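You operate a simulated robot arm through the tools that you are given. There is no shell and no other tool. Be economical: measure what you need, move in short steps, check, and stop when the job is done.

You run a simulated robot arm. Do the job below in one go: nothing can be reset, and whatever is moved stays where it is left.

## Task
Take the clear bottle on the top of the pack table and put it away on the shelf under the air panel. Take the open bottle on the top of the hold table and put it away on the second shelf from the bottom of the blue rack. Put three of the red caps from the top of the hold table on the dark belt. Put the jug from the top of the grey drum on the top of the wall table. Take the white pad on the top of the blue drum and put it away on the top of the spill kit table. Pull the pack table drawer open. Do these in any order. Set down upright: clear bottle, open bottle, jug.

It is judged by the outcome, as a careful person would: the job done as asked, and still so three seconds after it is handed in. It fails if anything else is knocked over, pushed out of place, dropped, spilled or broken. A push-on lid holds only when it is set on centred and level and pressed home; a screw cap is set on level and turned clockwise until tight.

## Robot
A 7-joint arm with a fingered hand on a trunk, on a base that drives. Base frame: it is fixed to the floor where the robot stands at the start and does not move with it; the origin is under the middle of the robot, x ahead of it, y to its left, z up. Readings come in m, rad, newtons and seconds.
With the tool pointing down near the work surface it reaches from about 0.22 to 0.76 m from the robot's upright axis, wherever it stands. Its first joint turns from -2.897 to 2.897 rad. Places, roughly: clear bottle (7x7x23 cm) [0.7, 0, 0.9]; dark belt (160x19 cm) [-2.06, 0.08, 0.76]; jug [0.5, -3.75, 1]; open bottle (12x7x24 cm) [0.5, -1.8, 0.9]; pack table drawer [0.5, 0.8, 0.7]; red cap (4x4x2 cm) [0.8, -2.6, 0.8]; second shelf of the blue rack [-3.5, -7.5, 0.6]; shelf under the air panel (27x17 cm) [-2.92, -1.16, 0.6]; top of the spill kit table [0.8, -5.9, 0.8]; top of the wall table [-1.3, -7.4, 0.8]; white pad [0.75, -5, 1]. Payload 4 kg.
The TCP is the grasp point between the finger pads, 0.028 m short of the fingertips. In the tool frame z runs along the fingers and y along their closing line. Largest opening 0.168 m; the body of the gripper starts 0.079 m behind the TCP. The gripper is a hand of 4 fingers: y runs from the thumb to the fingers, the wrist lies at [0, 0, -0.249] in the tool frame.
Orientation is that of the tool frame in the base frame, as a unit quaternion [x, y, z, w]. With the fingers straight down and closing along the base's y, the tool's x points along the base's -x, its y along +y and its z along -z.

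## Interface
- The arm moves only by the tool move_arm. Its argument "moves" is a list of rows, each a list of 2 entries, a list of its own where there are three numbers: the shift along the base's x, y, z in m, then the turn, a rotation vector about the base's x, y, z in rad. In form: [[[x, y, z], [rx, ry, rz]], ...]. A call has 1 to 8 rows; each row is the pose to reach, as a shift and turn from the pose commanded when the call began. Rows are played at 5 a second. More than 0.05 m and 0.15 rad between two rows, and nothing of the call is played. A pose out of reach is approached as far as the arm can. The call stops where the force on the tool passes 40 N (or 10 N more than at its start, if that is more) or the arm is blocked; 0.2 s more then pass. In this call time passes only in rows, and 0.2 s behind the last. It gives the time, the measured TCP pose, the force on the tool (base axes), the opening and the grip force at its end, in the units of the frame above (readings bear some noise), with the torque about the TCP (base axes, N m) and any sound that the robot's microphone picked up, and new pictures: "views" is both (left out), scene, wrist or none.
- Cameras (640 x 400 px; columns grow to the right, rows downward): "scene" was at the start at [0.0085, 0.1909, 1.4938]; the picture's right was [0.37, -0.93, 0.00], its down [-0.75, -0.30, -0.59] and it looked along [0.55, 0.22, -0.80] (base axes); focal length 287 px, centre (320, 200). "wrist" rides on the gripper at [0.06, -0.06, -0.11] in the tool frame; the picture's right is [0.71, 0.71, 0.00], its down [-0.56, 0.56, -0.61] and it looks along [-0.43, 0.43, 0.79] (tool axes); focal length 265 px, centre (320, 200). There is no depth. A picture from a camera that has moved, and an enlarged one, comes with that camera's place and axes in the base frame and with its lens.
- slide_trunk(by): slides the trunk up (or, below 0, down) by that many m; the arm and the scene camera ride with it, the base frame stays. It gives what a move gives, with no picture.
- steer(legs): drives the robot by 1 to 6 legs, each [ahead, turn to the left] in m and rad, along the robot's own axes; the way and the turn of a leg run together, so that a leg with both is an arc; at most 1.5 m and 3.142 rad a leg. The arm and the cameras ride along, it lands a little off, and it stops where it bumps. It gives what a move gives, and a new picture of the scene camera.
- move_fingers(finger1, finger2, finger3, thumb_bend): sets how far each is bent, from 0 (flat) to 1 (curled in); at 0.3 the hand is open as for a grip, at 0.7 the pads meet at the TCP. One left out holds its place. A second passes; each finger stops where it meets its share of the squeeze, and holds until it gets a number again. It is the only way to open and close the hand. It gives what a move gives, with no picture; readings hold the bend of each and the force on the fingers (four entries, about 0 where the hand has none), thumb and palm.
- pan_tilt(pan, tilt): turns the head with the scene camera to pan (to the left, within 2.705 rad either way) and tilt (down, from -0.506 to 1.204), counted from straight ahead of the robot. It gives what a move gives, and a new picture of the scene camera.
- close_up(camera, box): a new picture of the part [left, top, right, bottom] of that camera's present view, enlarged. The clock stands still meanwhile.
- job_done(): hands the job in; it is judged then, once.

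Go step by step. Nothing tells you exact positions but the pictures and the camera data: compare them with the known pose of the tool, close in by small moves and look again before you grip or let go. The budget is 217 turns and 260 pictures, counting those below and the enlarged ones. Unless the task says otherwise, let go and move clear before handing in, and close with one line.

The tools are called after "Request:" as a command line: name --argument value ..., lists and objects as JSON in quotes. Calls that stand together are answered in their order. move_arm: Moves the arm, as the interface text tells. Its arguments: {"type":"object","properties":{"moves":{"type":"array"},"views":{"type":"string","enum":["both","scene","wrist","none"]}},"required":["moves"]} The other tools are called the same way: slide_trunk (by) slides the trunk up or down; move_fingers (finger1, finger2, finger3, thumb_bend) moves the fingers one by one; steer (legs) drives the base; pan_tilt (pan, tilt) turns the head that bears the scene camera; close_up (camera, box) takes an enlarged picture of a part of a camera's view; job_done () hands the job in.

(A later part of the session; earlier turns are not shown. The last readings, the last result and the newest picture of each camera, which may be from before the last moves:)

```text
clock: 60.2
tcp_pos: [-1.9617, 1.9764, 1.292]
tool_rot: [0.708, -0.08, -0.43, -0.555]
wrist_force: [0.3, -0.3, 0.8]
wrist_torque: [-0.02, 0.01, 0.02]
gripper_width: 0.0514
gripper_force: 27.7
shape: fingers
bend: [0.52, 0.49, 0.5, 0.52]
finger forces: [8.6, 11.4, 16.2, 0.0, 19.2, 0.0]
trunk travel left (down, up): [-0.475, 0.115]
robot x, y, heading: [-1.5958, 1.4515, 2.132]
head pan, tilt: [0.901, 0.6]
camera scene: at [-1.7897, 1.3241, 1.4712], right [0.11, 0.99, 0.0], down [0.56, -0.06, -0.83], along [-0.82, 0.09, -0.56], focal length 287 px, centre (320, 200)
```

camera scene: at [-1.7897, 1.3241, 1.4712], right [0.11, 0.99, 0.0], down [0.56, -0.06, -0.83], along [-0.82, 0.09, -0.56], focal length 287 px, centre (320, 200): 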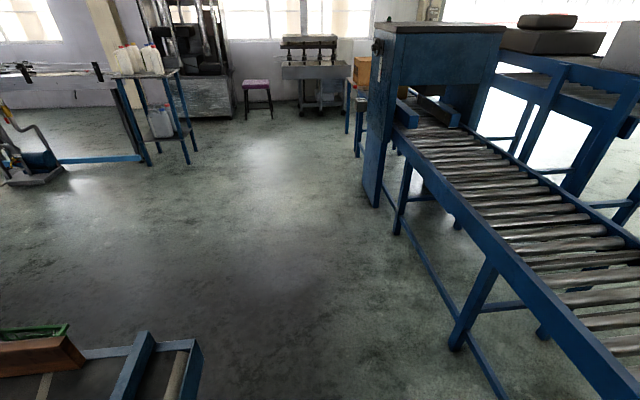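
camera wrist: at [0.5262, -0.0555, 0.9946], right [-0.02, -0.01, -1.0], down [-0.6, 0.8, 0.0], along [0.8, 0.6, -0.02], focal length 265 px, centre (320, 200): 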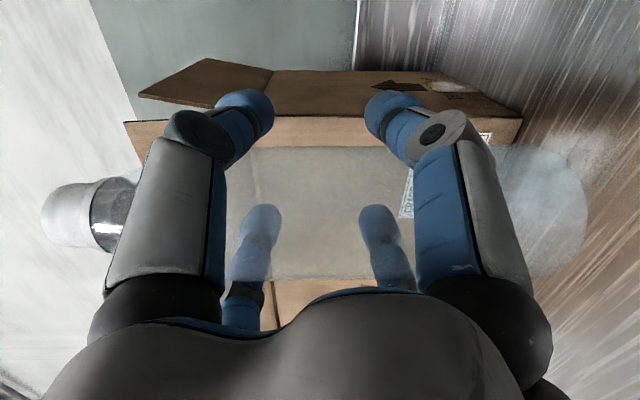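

The space ahead is open. I'll turn to face −x, drive on, then look toward −y behind the coder.

Request:
steer --legs '[[0, 1.01], [1.5, 0]]'

Request:
pan_tilt --pan 1.45 --tilt 0.5

```text
clock: 70.2
tcp_pos: [-3.7278, 1.4183, 1.2915]
tool_rot: [0.658, 0.275, -0.645, -0.276]
wrist_force: [-0.1, 0.0, -0.4]
wrist_torque: [0.0, 0.01, -0.02]
gripper_width: 0.0515
gripper_force: 28.2
shape: fingers
bend: [0.52, 0.49, 0.5, 0.52]
finger forces: [8.6, 11.4, 16.3, 0.1, 19.4, 0.0]
trunk travel left (down, up): [-0.475, 0.115]
robot x, y, heading: [-3.0859, 1.4479, -3.137]
head pan, tilt: [0.901, 0.6]
camera scene: at [-3.0841, 1.2176, 1.4712], right [-0.78, 0.62, 0.0], down [0.35, 0.44, -0.83], along [-0.51, -0.65, -0.56], focal length 287 px, centre (320, 200)
```

scene: 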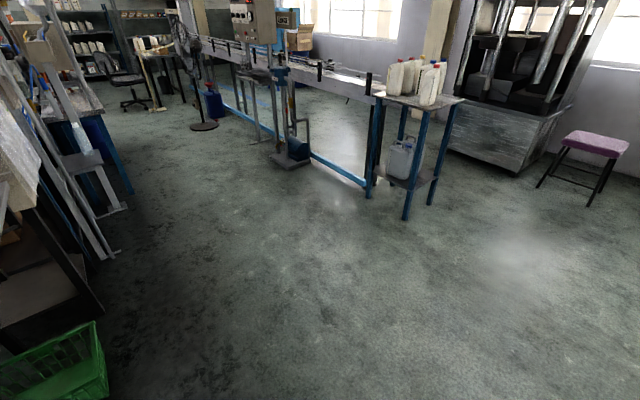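

```text
clock: 71.2
tcp_pos: [-3.7274, 1.4193, 1.2925]
tool_rot: [0.658, 0.274, -0.645, -0.277]
wrist_force: [0.0, -0.4, 0.0]
wrist_torque: [0.03, -0.01, 0.04]
gripper_width: 0.0513
gripper_force: 27.4
shape: fingers
bend: [0.52, 0.49, 0.5, 0.52]
finger forces: [8.7, 11.4, 16.2, 0.0, 19.4, 0.0]
trunk travel left (down, up): [-0.475, 0.115]
robot x, y, heading: [-3.0934, 1.4506, -3.139]
head pan, tilt: [1.45, 0.499]
camera scene: at [-3.0401, 1.1966, 1.4803], right [-0.99, 0.12, 0.0], down [0.06, 0.48, -0.88], along [-0.1, -0.87, -0.48], focal length 287 px, centre (320, 200)
```

scene: 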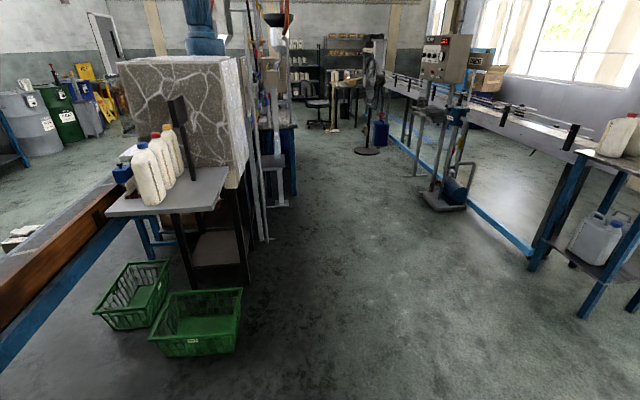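

I can see the little grey shelf sticking out toward −x at about the stated place. I'll drive down the aisle behind and face it from the −x side.

Request:
steer --legs '[[0, 1.303], [1.35, 0], [1.35, 0], [0, 1.84]]'

Request:
pan_tilt --pan 0.1 --tilt 0.6

```text
clock: 91.7
tcp_pos: [-3.1581, -1.1372, 1.291]
tool_rot: [-0.254, 0.665, -0.295, 0.638]
wrist_force: [0.9, -0.1, -0.9]
wrist_torque: [-0.01, -0.03, 0.01]
gripper_width: 0.0515
gripper_force: 28.1
shape: fingers
bend: [0.52, 0.49, 0.5, 0.52]
finger forces: [8.8, 11.5, 16.4, 0.1, 19.4, 0.0]
trunk travel left (down, up): [-0.475, 0.115]
robot x, y, heading: [-3.7979, -1.138, -0.059]
head pan, tilt: [1.45, 0.499]
camera scene: at [-3.8333, -0.8783, 1.4803], right [0.99, -0.17, 0.0], down [-0.08, -0.47, -0.88], along [0.15, 0.86, -0.48], focal length 287 px, centre (320, 200)
```

scene: 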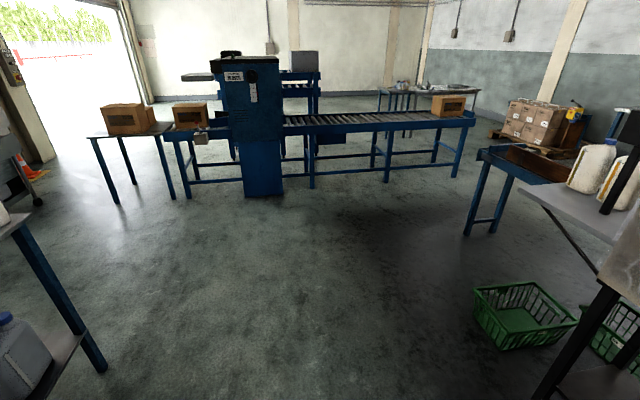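

```text
clock: 93.2
tcp_pos: [-3.1595, -1.1395, 1.2913]
tool_rot: [-0.255, 0.665, -0.295, 0.638]
wrist_force: [-0.6, 0.1, 0.2]
wrist_torque: [0.02, 0.01, -0.05]
gripper_width: 0.0514
gripper_force: 28.6
shape: fingers
bend: [0.52, 0.49, 0.5, 0.52]
finger forces: [8.8, 11.6, 16.5, 0.0, 19.4, 0.0]
trunk travel left (down, up): [-0.475, 0.115]
robot x, y, heading: [-3.7988, -1.138, -0.052]
head pan, tilt: [0.099, 0.6]
camera scene: at [-3.7606, -0.9638, 1.4712], right [0.05, -1.0, 0.0], down [-0.56, -0.03, -0.83], along [0.82, 0.04, -0.56], focal length 287 px, centre (320, 200)
```

scene: 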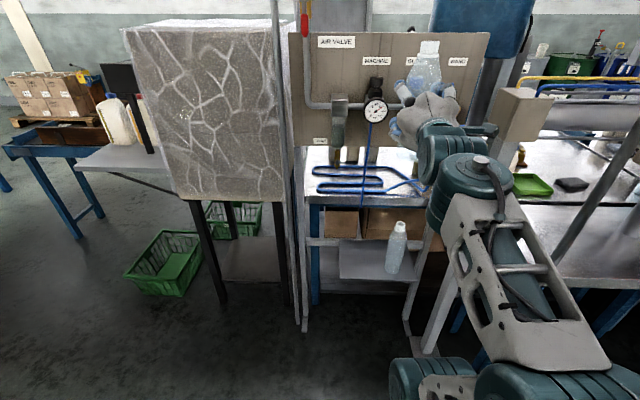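

The shelf spans about x −3.02…−2.83, y −1.0…−1.27, z≈0.6, and another bottle already stands on its right part. I'll lower the trunk and put this bottle on the left part, around y=−1.065.

Request:
slide_trunk --by -0.475

Request:
move_arm --moves '[[[0, 0.04, 0], [0, 0, 0]], [[0, 0.07, 0], [0, 0, 0.05]]]'

```text
refused: -0.475 is not a number from -0.4 to 0.4
```

```text
clock: 93.8
tcp_pos: [-3.1579, -1.0643, 1.2916]
tool_rot: [-0.273, 0.659, -0.278, 0.644]
wrist_force: [-0.1, 0.4, -0.3]
wrist_torque: [-0.01, -0.01, 0.0]
gripper_width: 0.0513
gripper_force: 28.6
shape: fingers
bend: [0.52, 0.49, 0.49, 0.52]
finger forces: [9.0, 11.8, 16.7, 0.1, 19.7, 0.1]
trunk travel left (down, up): [-0.475, 0.115]
robot x, y, heading: [-3.7989, -1.1332, -0.053]
head pan, tilt: [0.099, 0.6]
camera scene: at [-3.7605, -0.963, 1.4711], right [0.05, -1.0, 0.0], down [-0.56, -0.03, -0.83], along [0.82, 0.04, -0.57], focal length 287 px, centre (320, 200)
camera wrist: at [-3.2688, -1.1499, 1.2931], right [-0.02, -0.01, -1.0], down [-0.6, 0.8, 0.0], along [0.8, 0.6, -0.02], focal length 265 px, centre (320, 200)
```

scene: 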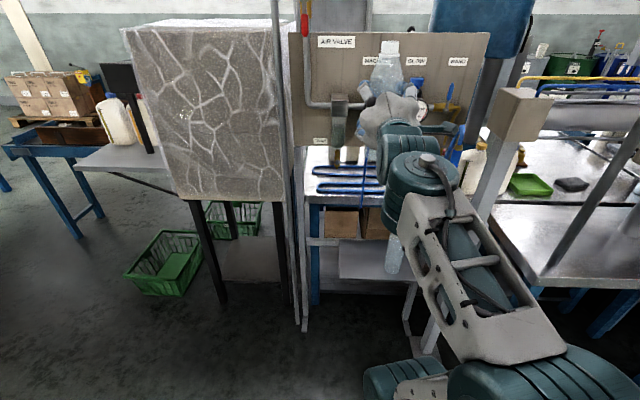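
wrist: 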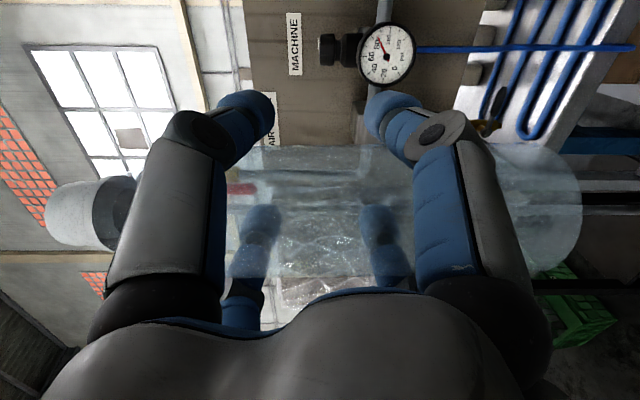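

Request:
slide_trunk --by -0.4

Request:
pan_tilt --pan -0.05 --tilt 0.55

Request:
close_up --camera "wrist" --box '[0, 0, 640, 400]'

```text
clock: 97.7
tcp_pos: [-3.1595, -1.0663, 0.8915]
tool_rot: [-0.272, 0.658, -0.279, 0.644]
wrist_force: [0.4, 0.5, -0.9]
wrist_torque: [-0.02, 0.0, 0.04]
gripper_width: 0.0514
gripper_force: 28.7
shape: fingers
bend: [0.52, 0.49, 0.49, 0.52]
finger forces: [9.1, 11.8, 16.7, 0.1, 19.8, 0.1]
trunk travel left (down, up): [-0.075, 0.515]
robot x, y, heading: [-3.7973, -1.1366, -0.051]
head pan, tilt: [0.099, 0.6]
```

```text
clock: 98.3
tcp_pos: [-3.1577, -1.0666, 0.8919]
tool_rot: [-0.271, 0.659, -0.277, 0.645]
wrist_force: [-0.5, -0.2, -0.3]
wrist_torque: [0.02, 0.03, 0.0]
gripper_width: 0.0513
gripper_force: 29.4
shape: fingers
bend: [0.52, 0.49, 0.49, 0.52]
finger forces: [9.1, 11.9, 16.8, 0.0, 19.7, 0.0]
trunk travel left (down, up): [-0.075, 0.515]
robot x, y, heading: [-3.7984, -1.1362, -0.052]
head pan, tilt: [-0.051, 0.55]
camera scene: at [-3.7595, -0.9772, 1.0757], right [-0.1, -0.99, 0.0], down [-0.52, 0.05, -0.85], along [0.85, -0.09, -0.52], focal length 287 px, centre (320, 200)
```

scene: 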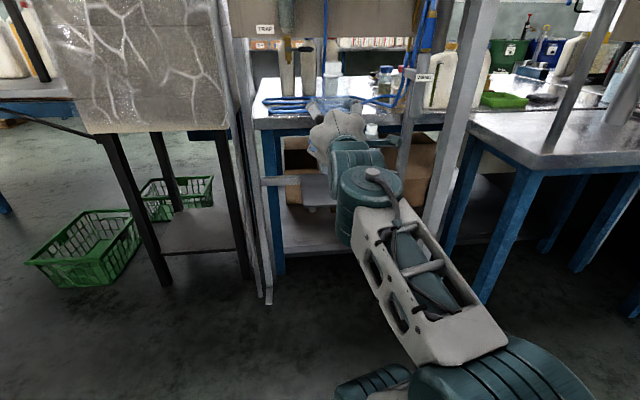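

```text
1.00 times, centred on (320, 200) of wrist (not enlarged: the box is as wide or as high as the picture)
camera zoom: at [-3.2688, -1.1507, 0.8932], right [-0.02, -0.01, -1.0], down [-0.6, 0.8, 0.0], along [0.8, 0.6, -0.02], focal length 265 px, centre (320, 200)
```

zoom: 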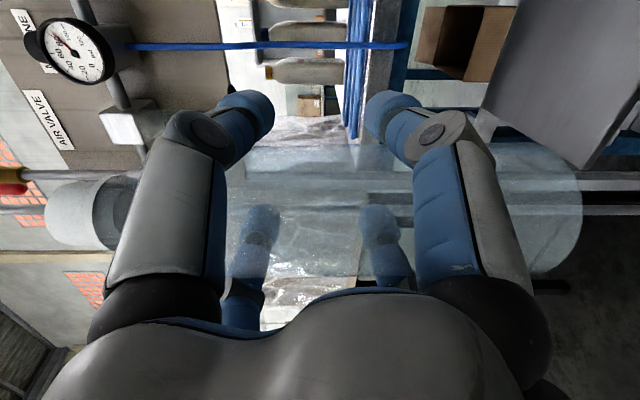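

The wrist view confirms the shelf's left edge at y≈−1.01 and x −3.03…−2.80. I'll go lower and then forward over the shelf.

Request:
slide_trunk --by -0.075

Request:
move_arm --moves '[[[0.04, 0, -0.01], [0, 0, 0]], [[0.08, 0, -0.02], [0, 0, 0]], [[0.12, -0.002, -0.03], [0, 0, 0]], [[0.16, -0.002, -0.04], [0, 0, 0]], [[0.2, -0.003, -0.05], [0, 0, 0]], [[0.235, -0.003, -0.06], [0, 0, 0]]]'

```text
clock: 99.5
tcp_pos: [-3.1582, -1.067, 0.8165]
tool_rot: [-0.272, 0.659, -0.277, 0.645]
wrist_force: [-0.3, 0.7, -0.6]
wrist_torque: [-0.01, 0.02, 0.01]
gripper_width: 0.0514
gripper_force: 28.1
shape: fingers
bend: [0.52, 0.49, 0.49, 0.52]
finger forces: [9.1, 11.9, 16.7, 0.1, 19.7, 0.0]
trunk travel left (down, up): [0.0, 0.59]
robot x, y, heading: [-3.7979, -1.1327, -0.049]
head pan, tilt: [-0.051, 0.55]
```

```text
clock: 100.9
tcp_pos: [-2.923, -1.0664, 0.7583]
tool_rot: [-0.272, 0.658, -0.277, 0.645]
wrist_force: [-0.4, 0.2, 1.1]
wrist_torque: [0.02, 0.04, -0.02]
gripper_width: 0.0513
gripper_force: 29.0
shape: fingers
bend: [0.52, 0.49, 0.49, 0.52]
finger forces: [9.1, 12.0, 16.7, 0.1, 19.7, 0.0]
trunk travel left (down, up): [0.0, 0.59]
robot x, y, heading: [-3.7968, -1.1339, -0.055]
head pan, tilt: [-0.051, 0.55]
camera scene: at [-3.7598, -0.9773, 1.0007], right [-0.1, -0.99, 0.0], down [-0.52, 0.05, -0.85], along [0.85, -0.09, -0.52], focal length 287 px, centre (320, 200)
camera wrist: at [-3.0335, -1.1518, 0.7596], right [-0.01, -0.01, -1.0], down [-0.6, 0.8, 0.0], along [0.8, 0.6, -0.02], focal length 265 px, centre (320, 200)
```

scene: 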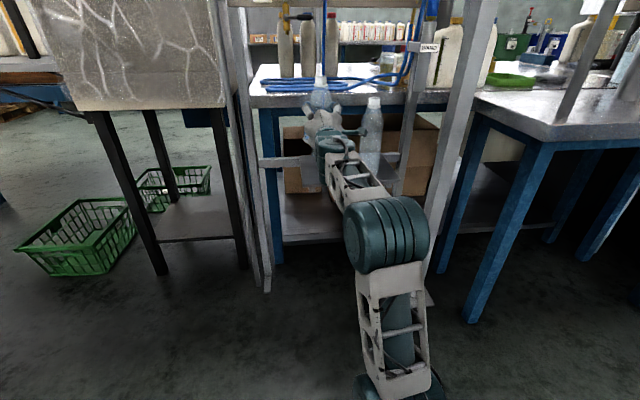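
wrist: 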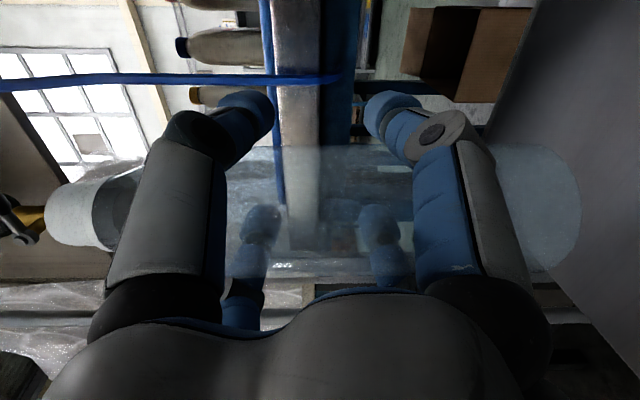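

The bottle is over the shelf, with the neighbouring bottle clear to the right. Lowering gently now.

Request:
move_arm --moves '[[[0, 0, -0.012], [0, 0, 0]], [[0, 0, -0.022], [0, 0, 0]], [[0, 0, -0.027], [0, 0, 0]]]' --views "wrist"

```text
clock: 101.7
tcp_pos: [-2.9248, -1.0684, 0.7291]
tool_rot: [-0.273, 0.659, -0.277, 0.644]
wrist_force: [-0.3, 1.0, -0.7]
wrist_torque: [0.0, -0.01, 0.01]
gripper_width: 0.0515
gripper_force: 29.5
shape: fingers
bend: [0.52, 0.49, 0.49, 0.52]
finger forces: [9.1, 11.8, 16.9, 0.0, 19.6, 0.0]
trunk travel left (down, up): [0.0, 0.59]
robot x, y, heading: [-3.7964, -1.1364, -0.054]
head pan, tilt: [-0.051, 0.55]
camera wrist: at [-3.0333, -1.1532, 0.7315], right [-0.02, -0.01, -1.0], down [-0.6, 0.8, 0.0], along [0.8, 0.6, -0.02], focal length 265 px, centre (320, 200)
```

wrist: 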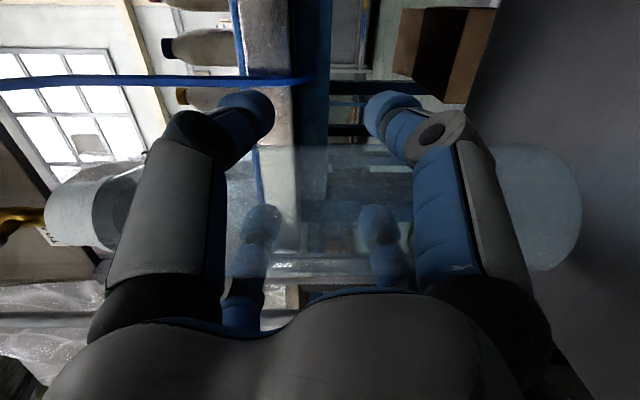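

Request:
move_arm --moves '[[[0, 0, -0.003], [0, 0, 0]], [[0, 0, -0.006], [0, 0, 0]]]' --views "none"

Request:
move_arm --moves '[[[0, 0, -0.003], [0, 0, 0]]]' --views "wrist"

```text
clock: 102.3
tcp_pos: [-2.9245, -1.0683, 0.7227]
tool_rot: [-0.272, 0.658, -0.277, 0.645]
wrist_force: [0.2, -0.3, -0.2]
wrist_torque: [0.01, -0.02, -0.01]
gripper_width: 0.0511
gripper_force: 28.7
shape: fingers
bend: [0.52, 0.49, 0.49, 0.52]
finger forces: [9.2, 12.0, 16.8, 0.0, 19.8, 0.0]
trunk travel left (down, up): [0.0, 0.59]
robot x, y, heading: [-3.7965, -1.1369, -0.052]
head pan, tilt: [-0.051, 0.55]
```

```text
clock: 102.7
tcp_pos: [-2.9227, -1.0688, 0.7204]
tool_rot: [-0.273, 0.658, -0.277, 0.644]
wrist_force: [0.3, -0.5, 0.3]
wrist_torque: [-0.02, 0.01, 0.03]
gripper_width: 0.0509
gripper_force: 29.1
shape: fingers
bend: [0.52, 0.49, 0.49, 0.52]
finger forces: [9.1, 11.8, 16.8, 0.1, 19.7, 0.0]
trunk travel left (down, up): [0.0, 0.59]
robot x, y, heading: [-3.7993, -1.1344, -0.053]
head pan, tilt: [-0.051, 0.55]
camera wrist: at [-3.0338, -1.153, 0.7222], right [-0.02, -0.01, -1.0], down [-0.6, 0.8, 0.0], along [0.8, 0.6, -0.02], focal length 265 px, centre (320, 200)
```

wrist: 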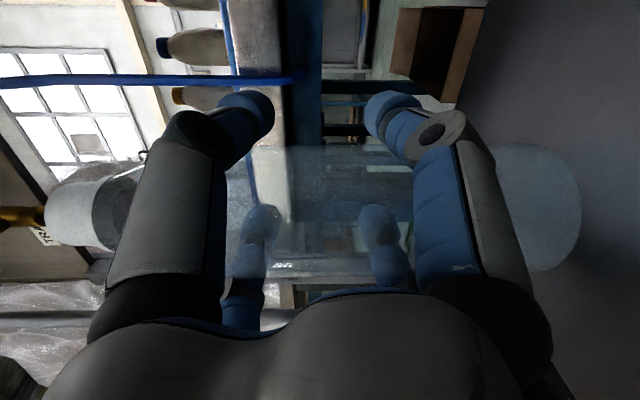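

Request:
move_arm --moves '[[[0, 0, -0.003], [0, 0, 0]], [[0, 0, -0.006], [0, 0, 0]]]' --views "none"

Request:
move_arm --moves '[[[0, 0, -0.004], [0, 0, 0]]]' --views "none"

Request:
close_up --camera "scene" --box '[240, 60, 440, 185]'

```text
clock: 103.3
tcp_pos: [-2.9235, -1.0701, 0.7143]
tool_rot: [-0.272, 0.659, -0.278, 0.644]
wrist_force: [-0.1, 0.4, 0.2]
wrist_torque: [0.04, 0.01, 0.02]
gripper_width: 0.0513
gripper_force: 28.8
shape: fingers
bend: [0.52, 0.49, 0.49, 0.52]
finger forces: [9.1, 11.9, 16.8, 0.1, 19.7, 0.0]
trunk travel left (down, up): [0.0, 0.59]
robot x, y, heading: [-3.8015, -1.1383, -0.048]
head pan, tilt: [-0.051, 0.55]
```

```text
clock: 103.7
tcp_pos: [-2.9237, -1.0702, 0.7097]
tool_rot: [-0.272, 0.659, -0.279, 0.644]
wrist_force: [0.3, -0.1, -1.1]
wrist_torque: [-0.01, -0.01, 0.0]
gripper_width: 0.0515
gripper_force: 28.1
shape: fingers
bend: [0.52, 0.49, 0.49, 0.52]
finger forces: [9.1, 11.9, 16.8, 0.0, 19.7, 0.1]
trunk travel left (down, up): [0.0, 0.59]
robot x, y, heading: [-3.7961, -1.1334, -0.053]
head pan, tilt: [-0.051, 0.55]
```

```text
3.20 times, centred on (340, 122) of scene
camera zoom: at [-3.7595, -0.9773, 1.0007], right [-0.1, -0.99, 0.0], down [-0.52, 0.05, -0.85], along [0.85, -0.09, -0.52], focal length 919 px, centre (256, 448)
```

zoom: 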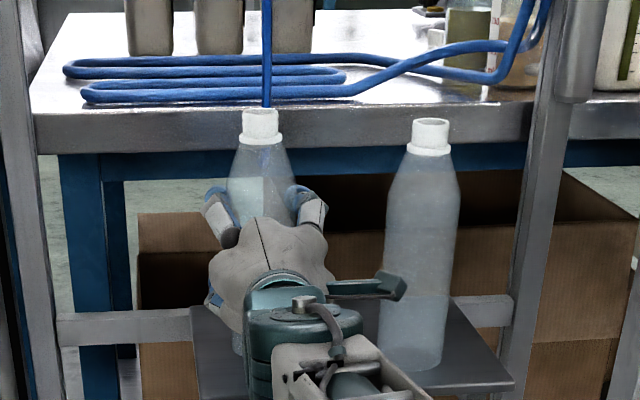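

Request:
move_arm --moves '[[[0, 0, -0.004], [0, 0, 0]]]' --views "none"

Request:
move_arm --moves '[[[0, 0, -0.004], [0, 0, 0]]]' --views "none"

Request:
move_arm --moves '[[[0, 0, -0.004], [0, 0, 0]]]' --views "wrist"

```text
clock: 104.1
tcp_pos: [-2.9233, -1.0711, 0.7065]
tool_rot: [-0.273, 0.658, -0.277, 0.644]
wrist_force: [-0.6, -0.5, 0.3]
wrist_torque: [-0.01, 0.01, -0.01]
gripper_width: 0.0512
gripper_force: 28.9
shape: fingers
bend: [0.52, 0.49, 0.49, 0.52]
finger forces: [9.1, 11.8, 16.8, 0.1, 19.7, 0.0]
trunk travel left (down, up): [0.0, 0.59]
robot x, y, heading: [-3.7982, -1.1348, -0.049]
head pan, tilt: [-0.051, 0.55]
```

```text
clock: 104.5
tcp_pos: [-2.9246, -1.0696, 0.7044]
tool_rot: [-0.27, 0.658, -0.278, 0.646]
wrist_force: [-0.5, 0.0, 3.8]
wrist_torque: [0.14, 0.02, 0.02]
gripper_width: 0.051
gripper_force: 28.8
shape: fingers
bend: [0.52, 0.49, 0.49, 0.52]
finger forces: [9.4, 13.0, 15.6, 0.0, 19.5, 0.0]
trunk travel left (down, up): [0.0, 0.59]
robot x, y, heading: [-3.8007, -1.1346, -0.053]
head pan, tilt: [-0.051, 0.55]
```

```text
clock: 104.9
tcp_pos: [-2.923, -1.0688, 0.7035]
tool_rot: [-0.271, 0.656, -0.279, 0.647]
wrist_force: [1.1, 0.9, 16.4]
wrist_torque: [0.41, 0.14, -0.05]
gripper_width: 0.0512
gripper_force: 29.4
shape: fingers
bend: [0.52, 0.49, 0.49, 0.52]
finger forces: [10.3, 16.2, 12.9, 0.1, 19.3, 0.0]
trunk travel left (down, up): [0.0, 0.59]
robot x, y, heading: [-3.7992, -1.1364, -0.049]
head pan, tilt: [-0.051, 0.55]
camera wrist: at [-3.0346, -1.1543, 0.7041], right [-0.01, -0.01, -1.0], down [-0.6, 0.8, -0.01], along [0.8, 0.6, -0.01], focal length 265 px, centre (320, 200)
```

wrist: 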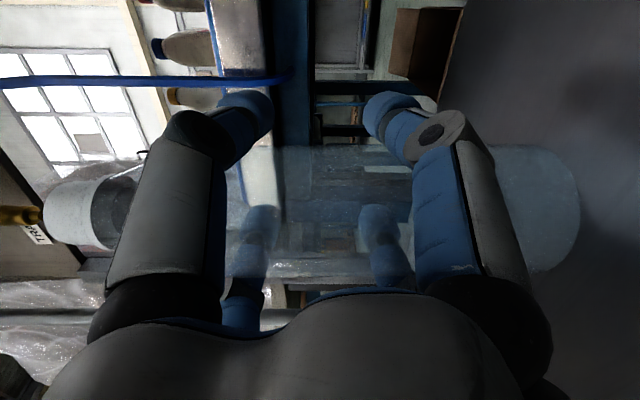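

Contact at about z=0.705. I'll ease the preload, open the hand and draw straight back.

Request:
move_arm --moves '[[[0, 0, 0.003], [0, 0, 0]]]' --views "none"

Request:
move_fingers --finger1 0.32 --finger2 0.32 --finger3 0.32 --thumb_bend 0.32

Request:
close_up --camera "wrist" --box '[0, 0, 640, 400]'

```text
clock: 105.3
tcp_pos: [-2.9241, -1.0706, 0.7027]
tool_rot: [-0.271, 0.658, -0.278, 0.646]
wrist_force: [2.1, 0.3, 14.6]
wrist_torque: [0.46, -0.02, -0.07]
gripper_width: 0.0511
gripper_force: 29.5
shape: fingers
bend: [0.52, 0.49, 0.49, 0.52]
finger forces: [10.5, 16.9, 12.8, 0.0, 19.1, 0.0]
trunk travel left (down, up): [0.0, 0.59]
robot x, y, heading: [-3.7974, -1.1367, -0.055]
head pan, tilt: [-0.051, 0.55]
```

```text
clock: 106.3
tcp_pos: [-2.9231, -1.0706, 0.7012]
tool_rot: [-0.273, 0.658, -0.278, 0.644]
wrist_force: [-0.2, 0.9, 0.6]
wrist_torque: [0.0, -0.03, 0.0]
gripper_width: 0.111
gripper_force: 0.1
shape: fingers
bend: [0.32, 0.32, 0.32, 0.32]
finger forces: [0.0, 0.1, 0.0, 0.0, 0.0, 0.0]
trunk travel left (down, up): [0.0, 0.59]
robot x, y, heading: [-3.7958, -1.135, -0.056]
head pan, tilt: [-0.051, 0.55]
```

```text
1.00 times, centred on (320, 200) of wrist (not enlarged: the box is as wide or as high as the picture)
camera zoom: at [-3.0338, -1.1542, 0.7031], right [-0.02, -0.01, -1.0], down [-0.6, 0.8, 0.0], along [0.8, 0.6, -0.02], focal length 265 px, centre (320, 200)
```

zoom: 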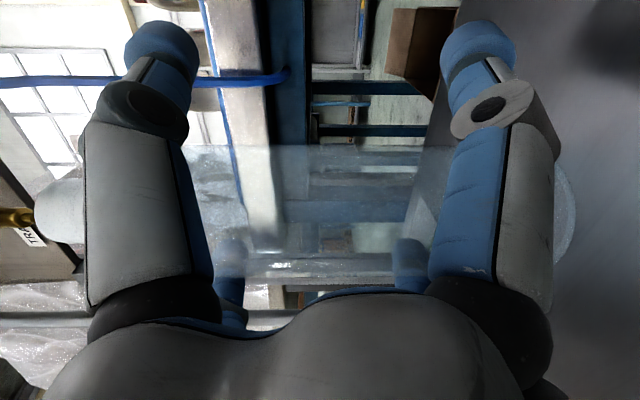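

Request:
move_arm --moves '[[[-0.04, 0, 0], [0, 0, 0]], [[-0.08, 0, 0], [0, 0, 0]], [[-0.12, 0, 0], [0, 0, 0]], [[-0.16, 0, 0], [0, 0, 0]], [[-0.2, 0, 0], [0, 0, 0]]]' --views "scene"

```text
clock: 107.5
tcp_pos: [-3.1218, -1.0696, 0.7016]
tool_rot: [-0.272, 0.658, -0.279, 0.644]
wrist_force: [0.0, -0.9, -0.1]
wrist_torque: [-0.02, 0.0, 0.0]
gripper_width: 0.111
gripper_force: 0.1
shape: fingers
bend: [0.32, 0.32, 0.32, 0.32]
finger forces: [0.0, 0.0, 0.1, 0.0, 0.1, 0.0]
trunk travel left (down, up): [0.0, 0.59]
robot x, y, heading: [-3.7992, -1.138, -0.053]
head pan, tilt: [-0.051, 0.55]
camera scene: at [-3.7593, -0.9773, 1.0007], right [-0.1, -0.99, 0.0], down [-0.52, 0.05, -0.85], along [0.85, -0.09, -0.52], focal length 287 px, centre (320, 200)
```

scene: 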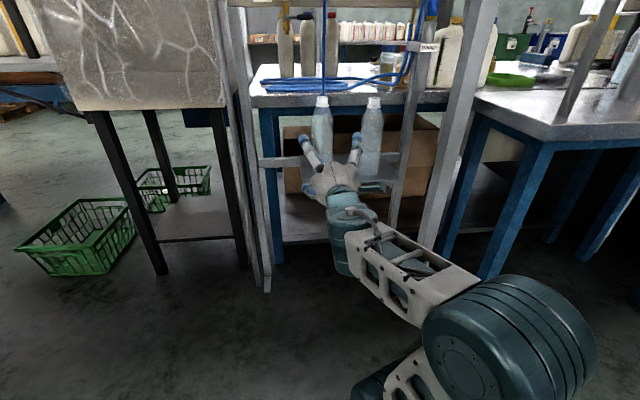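

The clear bottle stands upright on the shelf. I'll raise the trunk and drive back around toward the pack-table drawer.

Request:
slide_trunk --by 0.4

Request:
steer --legs '[[-0.15, 0], [0, 1.3], [1.35, 0], [1.4, 0], [0, -1.25], [1.4, 0]]'

```text
clock: 111.3
tcp_pos: [-3.1211, -1.0703, 1.1016]
tool_rot: [-0.272, 0.658, -0.278, 0.644]
wrist_force: [-0.2, 1.3, 0.1]
wrist_torque: [0.0, 0.01, -0.02]
gripper_width: 0.1112
gripper_force: 0.0
shape: fingers
bend: [0.32, 0.32, 0.32, 0.32]
finger forces: [0.0, 0.0, 0.1, 0.0, 0.1, 0.1]
trunk travel left (down, up): [-0.4, 0.19]
robot x, y, heading: [-3.7973, -1.1324, -0.054]
head pan, tilt: [-0.051, 0.55]
```

```text
clock: 138.6
tcp_pos: [-1.0549, 1.6354, 1.1011]
tool_rot: [-0.292, 0.65, -0.259, 0.652]
wrist_force: [0.5, -0.6, 0.3]
wrist_torque: [-0.02, -0.05, -0.04]
gripper_width: 0.1112
gripper_force: 0.0
shape: fingers
bend: [0.32, 0.32, 0.32, 0.32]
finger forces: [0.1, 0.0, 0.0, 0.0, 0.0, 0.1]
trunk travel left (down, up): [-0.4, 0.19]
robot x, y, heading: [-1.7253, 1.5304, 0.009]
head pan, tilt: [-0.051, 0.55]
camera scene: at [-1.6975, 1.6914, 1.4007], right [-0.04, -1.0, 0.0], down [-0.52, 0.02, -0.85], along [0.85, -0.04, -0.52], focal length 287 px, centre (320, 200)
```

scene: 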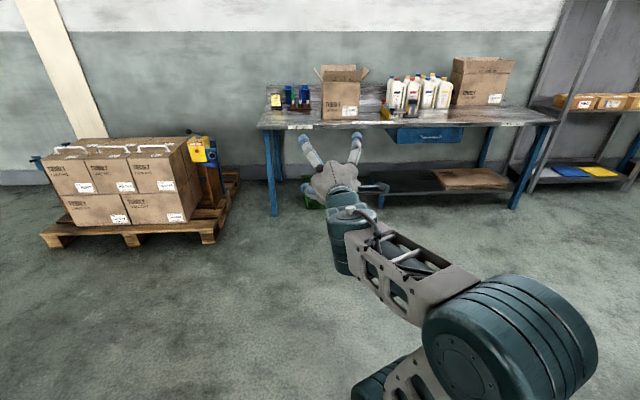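

The drawer handle appears at about (0.3, 0.81, 0.70). I'll drive to face it, then lower the trunk.

Request:
steer --legs '[[0, -0.572], [1.33, 0], [0, 0.56]]'

Request:
slide_trunk --by -0.4

Request:
pan_tilt --pan 0.0 --tilt 0.5

Request:
close_up --camera "wrist" --box '[0, 0, 640, 400]'

```text
clock: 148.5
tcp_pos: [0.0906, 0.9137, 1.1023]
tool_rot: [-0.291, 0.65, -0.259, 0.652]
wrist_force: [0.9, -0.7, 0.6]
wrist_torque: [0.0, -0.04, 0.01]
gripper_width: 0.1113
gripper_force: 0.0
shape: fingers
bend: [0.32, 0.32, 0.32, 0.32]
finger forces: [0.0, 0.0, 0.1, 0.1, 0.1, 0.0]
trunk travel left (down, up): [-0.4, 0.19]
robot x, y, heading: [-0.5765, 0.8111, 0.009]
head pan, tilt: [-0.051, 0.55]
camera scene: at [-0.5508, 0.9683, 1.4007], right [-0.04, -1.0, 0.0], down [-0.52, 0.02, -0.85], along [0.85, -0.04, -0.52], focal length 287 px, centre (320, 200)
```

scene: 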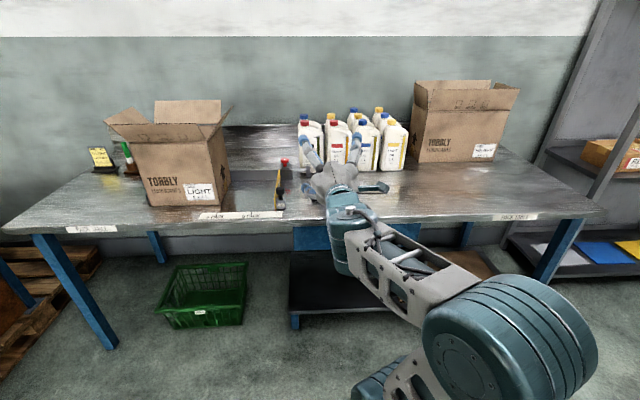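

```text
clock: 152.3
tcp_pos: [0.0928, 0.9149, 0.7004]
tool_rot: [-0.292, 0.65, -0.259, 0.653]
wrist_force: [0.0, 0.4, 0.1]
wrist_torque: [0.03, 0.02, 0.0]
gripper_width: 0.1111
gripper_force: 0.0
shape: fingers
bend: [0.32, 0.32, 0.32, 0.32]
finger forces: [0.0, 0.1, 0.0, 0.0, 0.1, 0.0]
trunk travel left (down, up): [0.0, 0.59]
robot x, y, heading: [-0.5811, 0.8062, 0.008]
head pan, tilt: [-0.051, 0.55]
```

```text
clock: 153.0
tcp_pos: [0.0913, 0.9152, 0.701]
tool_rot: [-0.292, 0.65, -0.259, 0.652]
wrist_force: [1.4, -0.7, 0.0]
wrist_torque: [-0.02, -0.02, 0.01]
gripper_width: 0.1108
gripper_force: 0.0
shape: fingers
bend: [0.32, 0.32, 0.32, 0.32]
finger forces: [0.0, 0.0, 0.0, 0.0, 0.1, 0.0]
trunk travel left (down, up): [0.0, 0.59]
robot x, y, heading: [-0.5815, 0.8075, 0.01]
head pan, tilt: [0.0, 0.499]
camera scene: at [-0.5496, 0.9726, 1.0053], right [0.01, -1.0, 0.0], down [-0.48, 0.0, -0.88], along [0.88, 0.01, -0.48], focal length 287 px, centre (320, 200)
```

scene: 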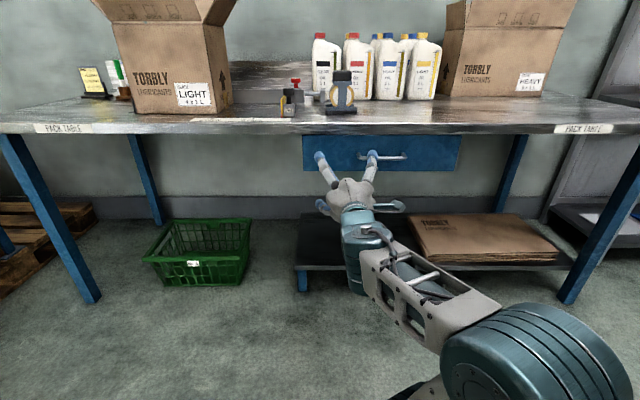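

```text
1.00 times, centred on (320, 200) of wrist (not enlarged: the box is as wide or as high as the picture)
camera zoom: at [-0.0133, 0.8235, 0.7038], right [-0.01, -0.01, -1.0], down [-0.65, 0.76, 0.0], along [0.76, 0.65, -0.02], focal length 265 px, centre (320, 200)
```

zoom: 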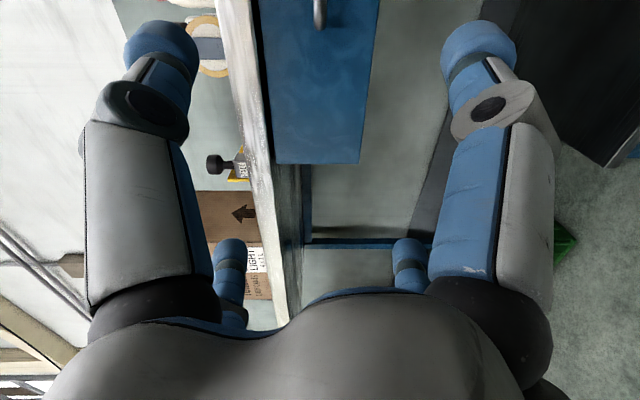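

Handle bar runs roughly y 0.72–0.855 at z≈0.70. I'll half-close the fingers, move sideways in line with it and look again.

Request:
move_fingers --finger1 0.48 --finger2 0.48 --finger3 0.48 --thumb_bend 0.48

Request:
move_arm --moves '[[[0, -0.043, 0], [0, 0, -0.015]], [[0, -0.086, 0], [0, 0, -0.03]], [[0.02, -0.129, 0], [0, 0, -0.044]]]'

```text
clock: 154.0
tcp_pos: [0.0918, 0.9134, 0.7013]
tool_rot: [-0.293, 0.65, -0.257, 0.653]
wrist_force: [-0.4, 0.4, 0.2]
wrist_torque: [0.0, 0.01, -0.01]
gripper_width: 0.0635
gripper_force: 0.0
shape: fingers
bend: [0.48, 0.48, 0.48, 0.48]
finger forces: [0.0, 0.0, 0.0, 0.0, 0.1, 0.0]
trunk travel left (down, up): [0.0, 0.59]
robot x, y, heading: [-0.5808, 0.8104, 0.008]
head pan, tilt: [0.0, 0.499]
```

```text
clock: 154.8
tcp_pos: [0.111, 0.7839, 0.7034]
tool_rot: [-0.279, 0.656, -0.272, 0.647]
wrist_force: [0.7, -0.6, 0.1]
wrist_torque: [-0.03, -0.02, -0.01]
gripper_width: 0.0636
gripper_force: 0.1
shape: fingers
bend: [0.48, 0.48, 0.48, 0.48]
finger forces: [0.0, 0.0, 0.0, 0.0, 0.1, 0.0]
trunk travel left (down, up): [0.0, 0.59]
robot x, y, heading: [-0.5819, 0.8109, 0.003]
head pan, tilt: [0.0, 0.499]
camera scene: at [-0.5496, 0.9728, 1.0052], right [0.01, -1.0, 0.0], down [-0.48, 0.0, -0.88], along [0.88, 0.01, -0.48], focal length 287 px, centre (320, 200)
camera wrist: at [0.0021, 0.6976, 0.7049], right [-0.01, -0.01, -1.0], down [-0.62, 0.79, 0.0], along [0.79, 0.62, -0.02], focal length 265 px, centre (320, 200)
```

scene: 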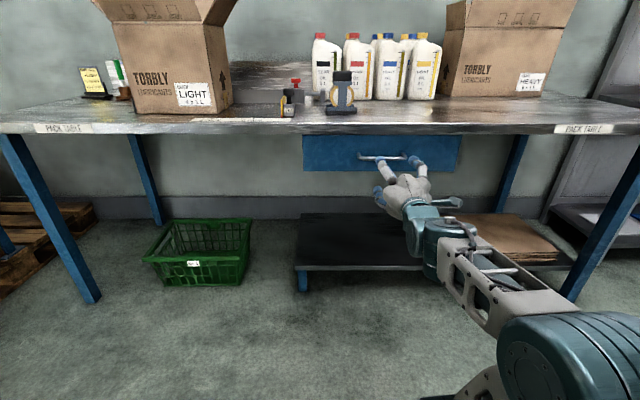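
wrist: 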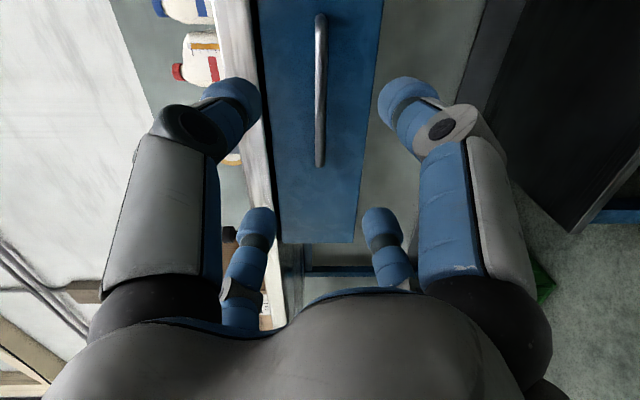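

The bar is centred near y=0.79, x≈0.28, z≈0.70. Advancing around it.

Request:
move_arm --moves '[[[0.04, 0.003, -0.001], [0, 0, 0]], [[0.08, 0.006, -0.002], [0, 0, 0]], [[0.12, 0.007, -0.002], [0, 0, 0]], [[0.15, 0.007, -0.002], [0, 0, 0]]]'

```text
clock: 155.8
tcp_pos: [0.2605, 0.7906, 0.7017]
tool_rot: [-0.276, 0.656, -0.273, 0.647]
wrist_force: [-0.5, 0.3, 0.3]
wrist_torque: [-0.02, 0.0, 0.0]
gripper_width: 0.0635
gripper_force: 0.0
shape: fingers
bend: [0.48, 0.48, 0.48, 0.48]
finger forces: [0.0, 0.1, 0.0, 0.0, 0.1, 0.0]
trunk travel left (down, up): [0.0, 0.59]
robot x, y, heading: [-0.5807, 0.8093, 0.007]
head pan, tilt: [0.0, 0.499]
camera scene: at [-0.5498, 0.9726, 1.0053], right [0.01, -1.0, 0.0], down [-0.48, 0.0, -0.88], along [0.88, 0.01, -0.48], focal length 287 px, centre (320, 200)
camera wrist: at [0.1513, 0.7045, 0.7038], right [-0.01, -0.01, -1.0], down [-0.62, 0.79, 0.0], along [0.79, 0.62, -0.02], focal length 265 px, centre (320, 200)
```

scene: 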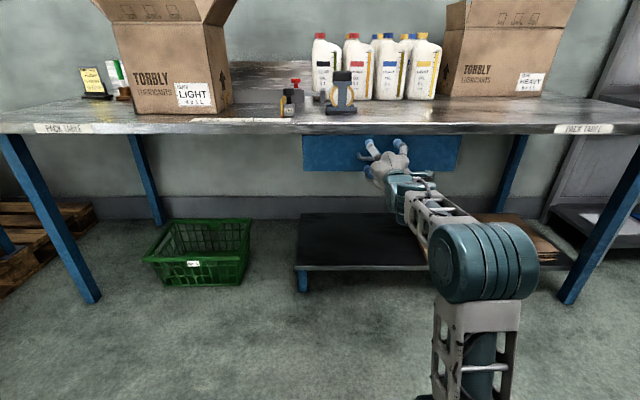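
wrist: 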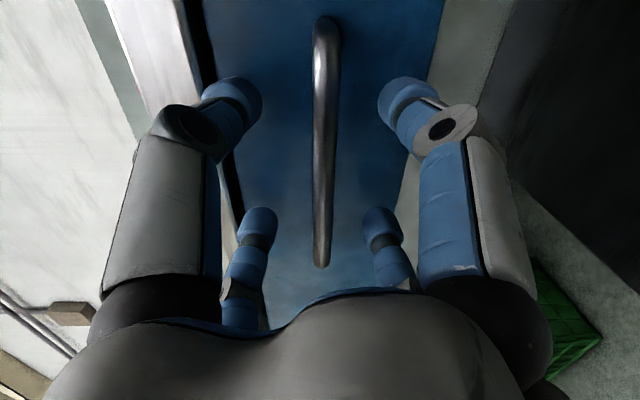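

The bar is at x≈0.27. I'll nudge in 6 mm and close.

Request:
move_arm --moves '[[[0.006, -0.003, 0], [0, 0, 0]]]' --views "none"

Request:
move_fingers --finger1 0.72 --finger2 0.72 --finger3 0.72 --thumb_bend 0.72

Request:
close_up --camera "wrist" --box '[0, 0, 640, 400]'

```text
clock: 156.2
tcp_pos: [0.266, 0.7878, 0.7015]
tool_rot: [-0.277, 0.656, -0.273, 0.647]
wrist_force: [0.2, 0.8, -0.6]
wrist_torque: [0.04, 0.0, 0.0]
gripper_width: 0.0636
gripper_force: 0.0
shape: fingers
bend: [0.48, 0.48, 0.48, 0.48]
finger forces: [0.0, 0.0, 0.1, 0.0, 0.0, 0.0]
trunk travel left (down, up): [0.0, 0.59]
robot x, y, heading: [-0.5789, 0.8115, 0.013]
head pan, tilt: [0.0, 0.499]
```

```text
clock: 157.2
tcp_pos: [0.268, 0.7877, 0.6997]
tool_rot: [-0.278, 0.656, -0.273, 0.646]
wrist_force: [0.2, -0.6, -2.3]
wrist_torque: [-0.02, 0.0, -0.02]
gripper_width: 0.0009
gripper_force: 0.1
shape: fingers
bend: [0.68, 0.68, 0.69, 0.7]
finger forces: [0.0, 0.0, 0.0, 0.1, 0.0, 0.1]
trunk travel left (down, up): [0.0, 0.59]
robot x, y, heading: [-0.582, 0.8088, 0.009]
head pan, tilt: [0.0, 0.499]
```

```text
1.00 times, centred on (320, 200) of wrist (not enlarged: the box is as wide or as high as the picture)
camera zoom: at [0.158, 0.7017, 0.7027], right [-0.02, -0.01, -1.0], down [-0.62, 0.79, 0.0], along [0.79, 0.62, -0.02], focal length 265 px, centre (320, 200)
```

zoom: 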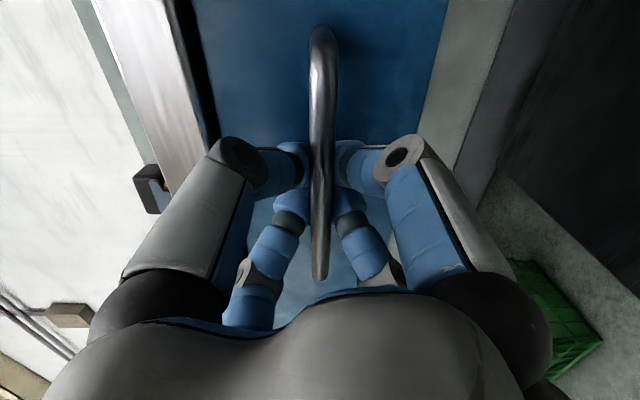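

The fingers have closed behind the bar, hooking it. I'll pull straight back.

Request:
move_arm --moves '[[[-0.03, 0, 0], [0, 0, 0]], [[-0.06, 0, 0], [0, 0, 0]], [[-0.09, 0, 0], [0, 0, 0]], [[-0.12, 0, 0], [0, 0, 0]], [[-0.15, 0, 0], [0, 0, 0]], [[-0.18, 0, 0], [0, 0, 0]]]'

```text
clock: 158.6
tcp_pos: [0.0851, 0.7897, 0.7024]
tool_rot: [-0.279, 0.656, -0.27, 0.648]
wrist_force: [0.9, -0.1, 0.0]
wrist_torque: [-0.05, 0.0, 0.02]
gripper_width: 0.0005
gripper_force: 0.0
shape: fingers
bend: [0.68, 0.71, 0.68, 0.7]
finger forces: [0.0, 0.1, 0.0, 0.0, 0.0, 0.0]
trunk travel left (down, up): [0.0, 0.59]
robot x, y, heading: [-0.5782, 0.8092, 0.011]
head pan, tilt: [0.0, 0.499]
camera scene: at [-0.5496, 0.9726, 1.0053], right [0.01, -1.0, 0.0], down [-0.48, 0.0, -0.88], along [0.88, 0.01, -0.48], focal length 287 px, centre (320, 200)
camera wrist: at [-0.0226, 0.7036, 0.7035], right [-0.01, -0.01, -1.0], down [-0.62, 0.79, 0.0], along [0.79, 0.62, -0.02], focal length 265 px, centre (320, 200)
```

scene: 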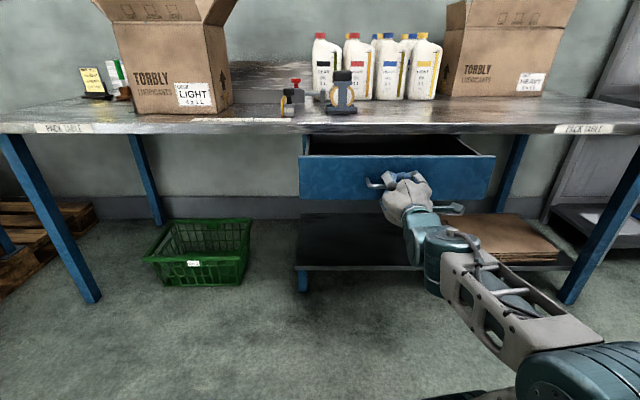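
wrist: 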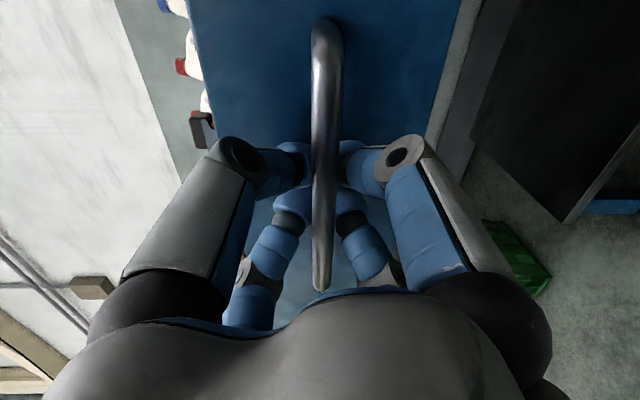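

The drawer is open about 18 cm. I'll pull a bit further by backing the base.

Request:
steer --legs '[[-0.08, 0]]'

Request:
move_fingers --finger1 0.4 --finger2 0.4 --finger3 0.4 --thumb_bend 0.4

Request:
steer --legs '[[-0.25, 0]]'

```text
clock: 159.6
tcp_pos: [0.0056, 0.7873, 0.7019]
tool_rot: [-0.279, 0.656, -0.272, 0.646]
wrist_force: [2.0, -0.7, -2.6]
wrist_torque: [0.01, 0.03, 0.0]
gripper_width: 0.0007
gripper_force: 0.0
shape: fingers
bend: [0.68, 0.68, 0.68, 0.7]
finger forces: [0.1, 0.0, 0.0, 0.1, 0.0, 0.1]
trunk travel left (down, up): [0.0, 0.59]
robot x, y, heading: [-0.6589, 0.8058, 0.007]
head pan, tilt: [0.0, 0.499]
camera scene: at [-0.6303, 0.9719, 1.0053], right [0.01, -1.0, 0.0], down [-0.48, 0.0, -0.88], along [0.88, 0.01, -0.48], focal length 287 px, centre (320, 200)
```

scene: 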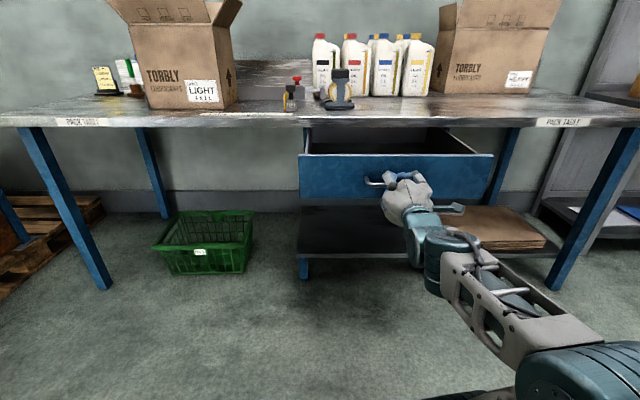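

```text
clock: 160.6
tcp_pos: [0.0053, 0.7872, 0.7009]
tool_rot: [-0.277, 0.656, -0.272, 0.647]
wrist_force: [0.5, -0.5, 0.1]
wrist_torque: [-0.02, 0.0, 0.02]
gripper_width: 0.0873
gripper_force: 0.0
shape: fingers
bend: [0.4, 0.4, 0.4, 0.4]
finger forces: [0.1, 0.1, 0.0, 0.0, 0.1, 0.0]
trunk travel left (down, up): [0.0, 0.59]
robot x, y, heading: [-0.658, 0.8033, 0.008]
head pan, tilt: [0.0, 0.499]
```

```text
clock: 162.5
tcp_pos: [-0.2469, 0.7817, 0.7016]
tool_rot: [-0.276, 0.656, -0.274, 0.646]
wrist_force: [1.1, 0.3, 0.1]
wrist_torque: [0.03, 0.0, 0.02]
gripper_width: 0.0875
gripper_force: 0.0
shape: fingers
bend: [0.4, 0.4, 0.4, 0.4]
finger forces: [0.0, 0.0, 0.0, 0.1, 0.0, 0.0]
trunk travel left (down, up): [0.0, 0.59]
robot x, y, heading: [-0.9143, 0.8082, 0.002]
head pan, tilt: [0.0, 0.499]
camera scene: at [-0.8818, 0.9701, 1.0053], right [0.0, -1.0, 0.0], down [-0.48, 0.0, -0.88], along [0.88, 0.0, -0.48], focal length 287 px, centre (320, 200)
```

scene: 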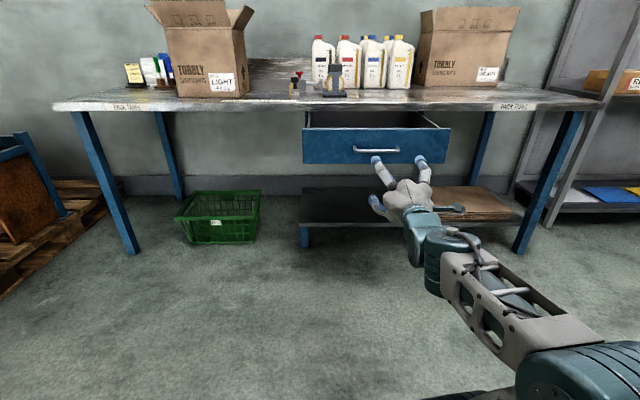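

Drawer is open about 26 cm. Next I'll drive to the hold table to view the open bottle and the caps.

Request:
slide_trunk --by 0.4

Request:
steer --legs '[[0, -1.517], [1.5, 0], [1.5, 0], [0, 1.5]]'

Request:
pan_tilt --pan 0.2 --tilt 0.55

```text
clock: 166.3
tcp_pos: [-0.247, 0.7828, 1.1011]
tool_rot: [-0.276, 0.657, -0.274, 0.646]
wrist_force: [0.7, 0.5, -0.4]
wrist_torque: [0.02, -0.01, 0.05]
gripper_width: 0.0875
gripper_force: 0.1
shape: fingers
bend: [0.4, 0.4, 0.4, 0.4]
finger forces: [0.1, 0.0, 0.1, 0.1, 0.0, 0.1]
trunk travel left (down, up): [-0.4, 0.19]
robot x, y, heading: [-0.9159, 0.8062, 0.007]
head pan, tilt: [0.0, 0.499]
```

```text
clock: 188.2
tcp_pos: [-0.0356, -2.2139, 1.1017]
tool_rot: [-0.281, 0.655, -0.27, 0.648]
wrist_force: [-1.1, -0.7, -0.4]
wrist_torque: [0.01, 0.02, 0.0]
gripper_width: 0.0871
gripper_force: 0.0
shape: fingers
bend: [0.4, 0.4, 0.4, 0.4]
finger forces: [0.1, 0.0, 0.0, 0.0, 0.1, 0.0]
trunk travel left (down, up): [-0.4, 0.19]
robot x, y, heading: [-0.7004, -2.1999, 0.015]
head pan, tilt: [0.0, 0.499]
camera scene: at [-0.6732, -2.0364, 1.4053], right [0.02, -1.0, 0.0], down [-0.48, -0.01, -0.88], along [0.88, 0.02, -0.48], focal length 287 px, centre (320, 200)
```

scene: 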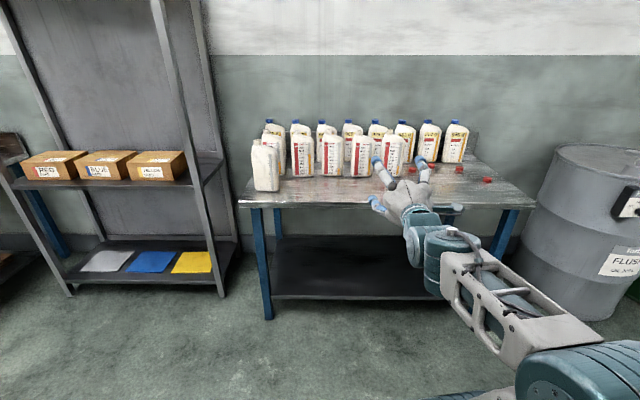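

```text
clock: 188.9
tcp_pos: [-0.0361, -2.215, 1.1016]
tool_rot: [-0.28, 0.655, -0.27, 0.648]
wrist_force: [0.7, 0.9, 1.1]
wrist_torque: [0.02, 0.01, 0.0]
gripper_width: 0.0873
gripper_force: 0.0
shape: fingers
bend: [0.4, 0.4, 0.4, 0.4]
finger forces: [0.0, 0.1, 0.0, 0.1, 0.0, 0.0]
trunk travel left (down, up): [-0.4, 0.19]
robot x, y, heading: [-0.7014, -2.1998, 0.022]
head pan, tilt: [0.201, 0.55]
camera scene: at [-0.6765, -2.0187, 1.4007], right [0.22, -0.98, 0.0], down [-0.51, -0.11, -0.85], along [0.83, 0.18, -0.52], focal length 287 px, centre (320, 200)
```

scene: 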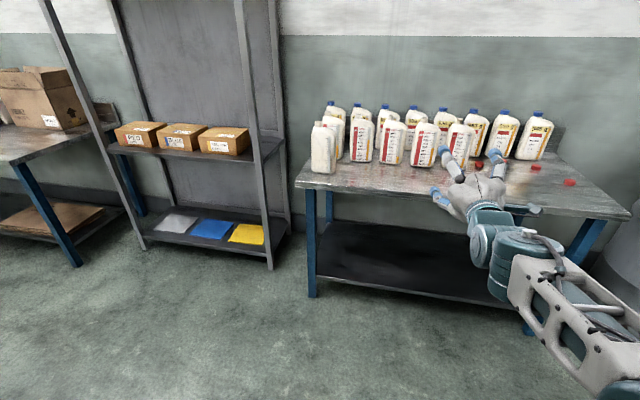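

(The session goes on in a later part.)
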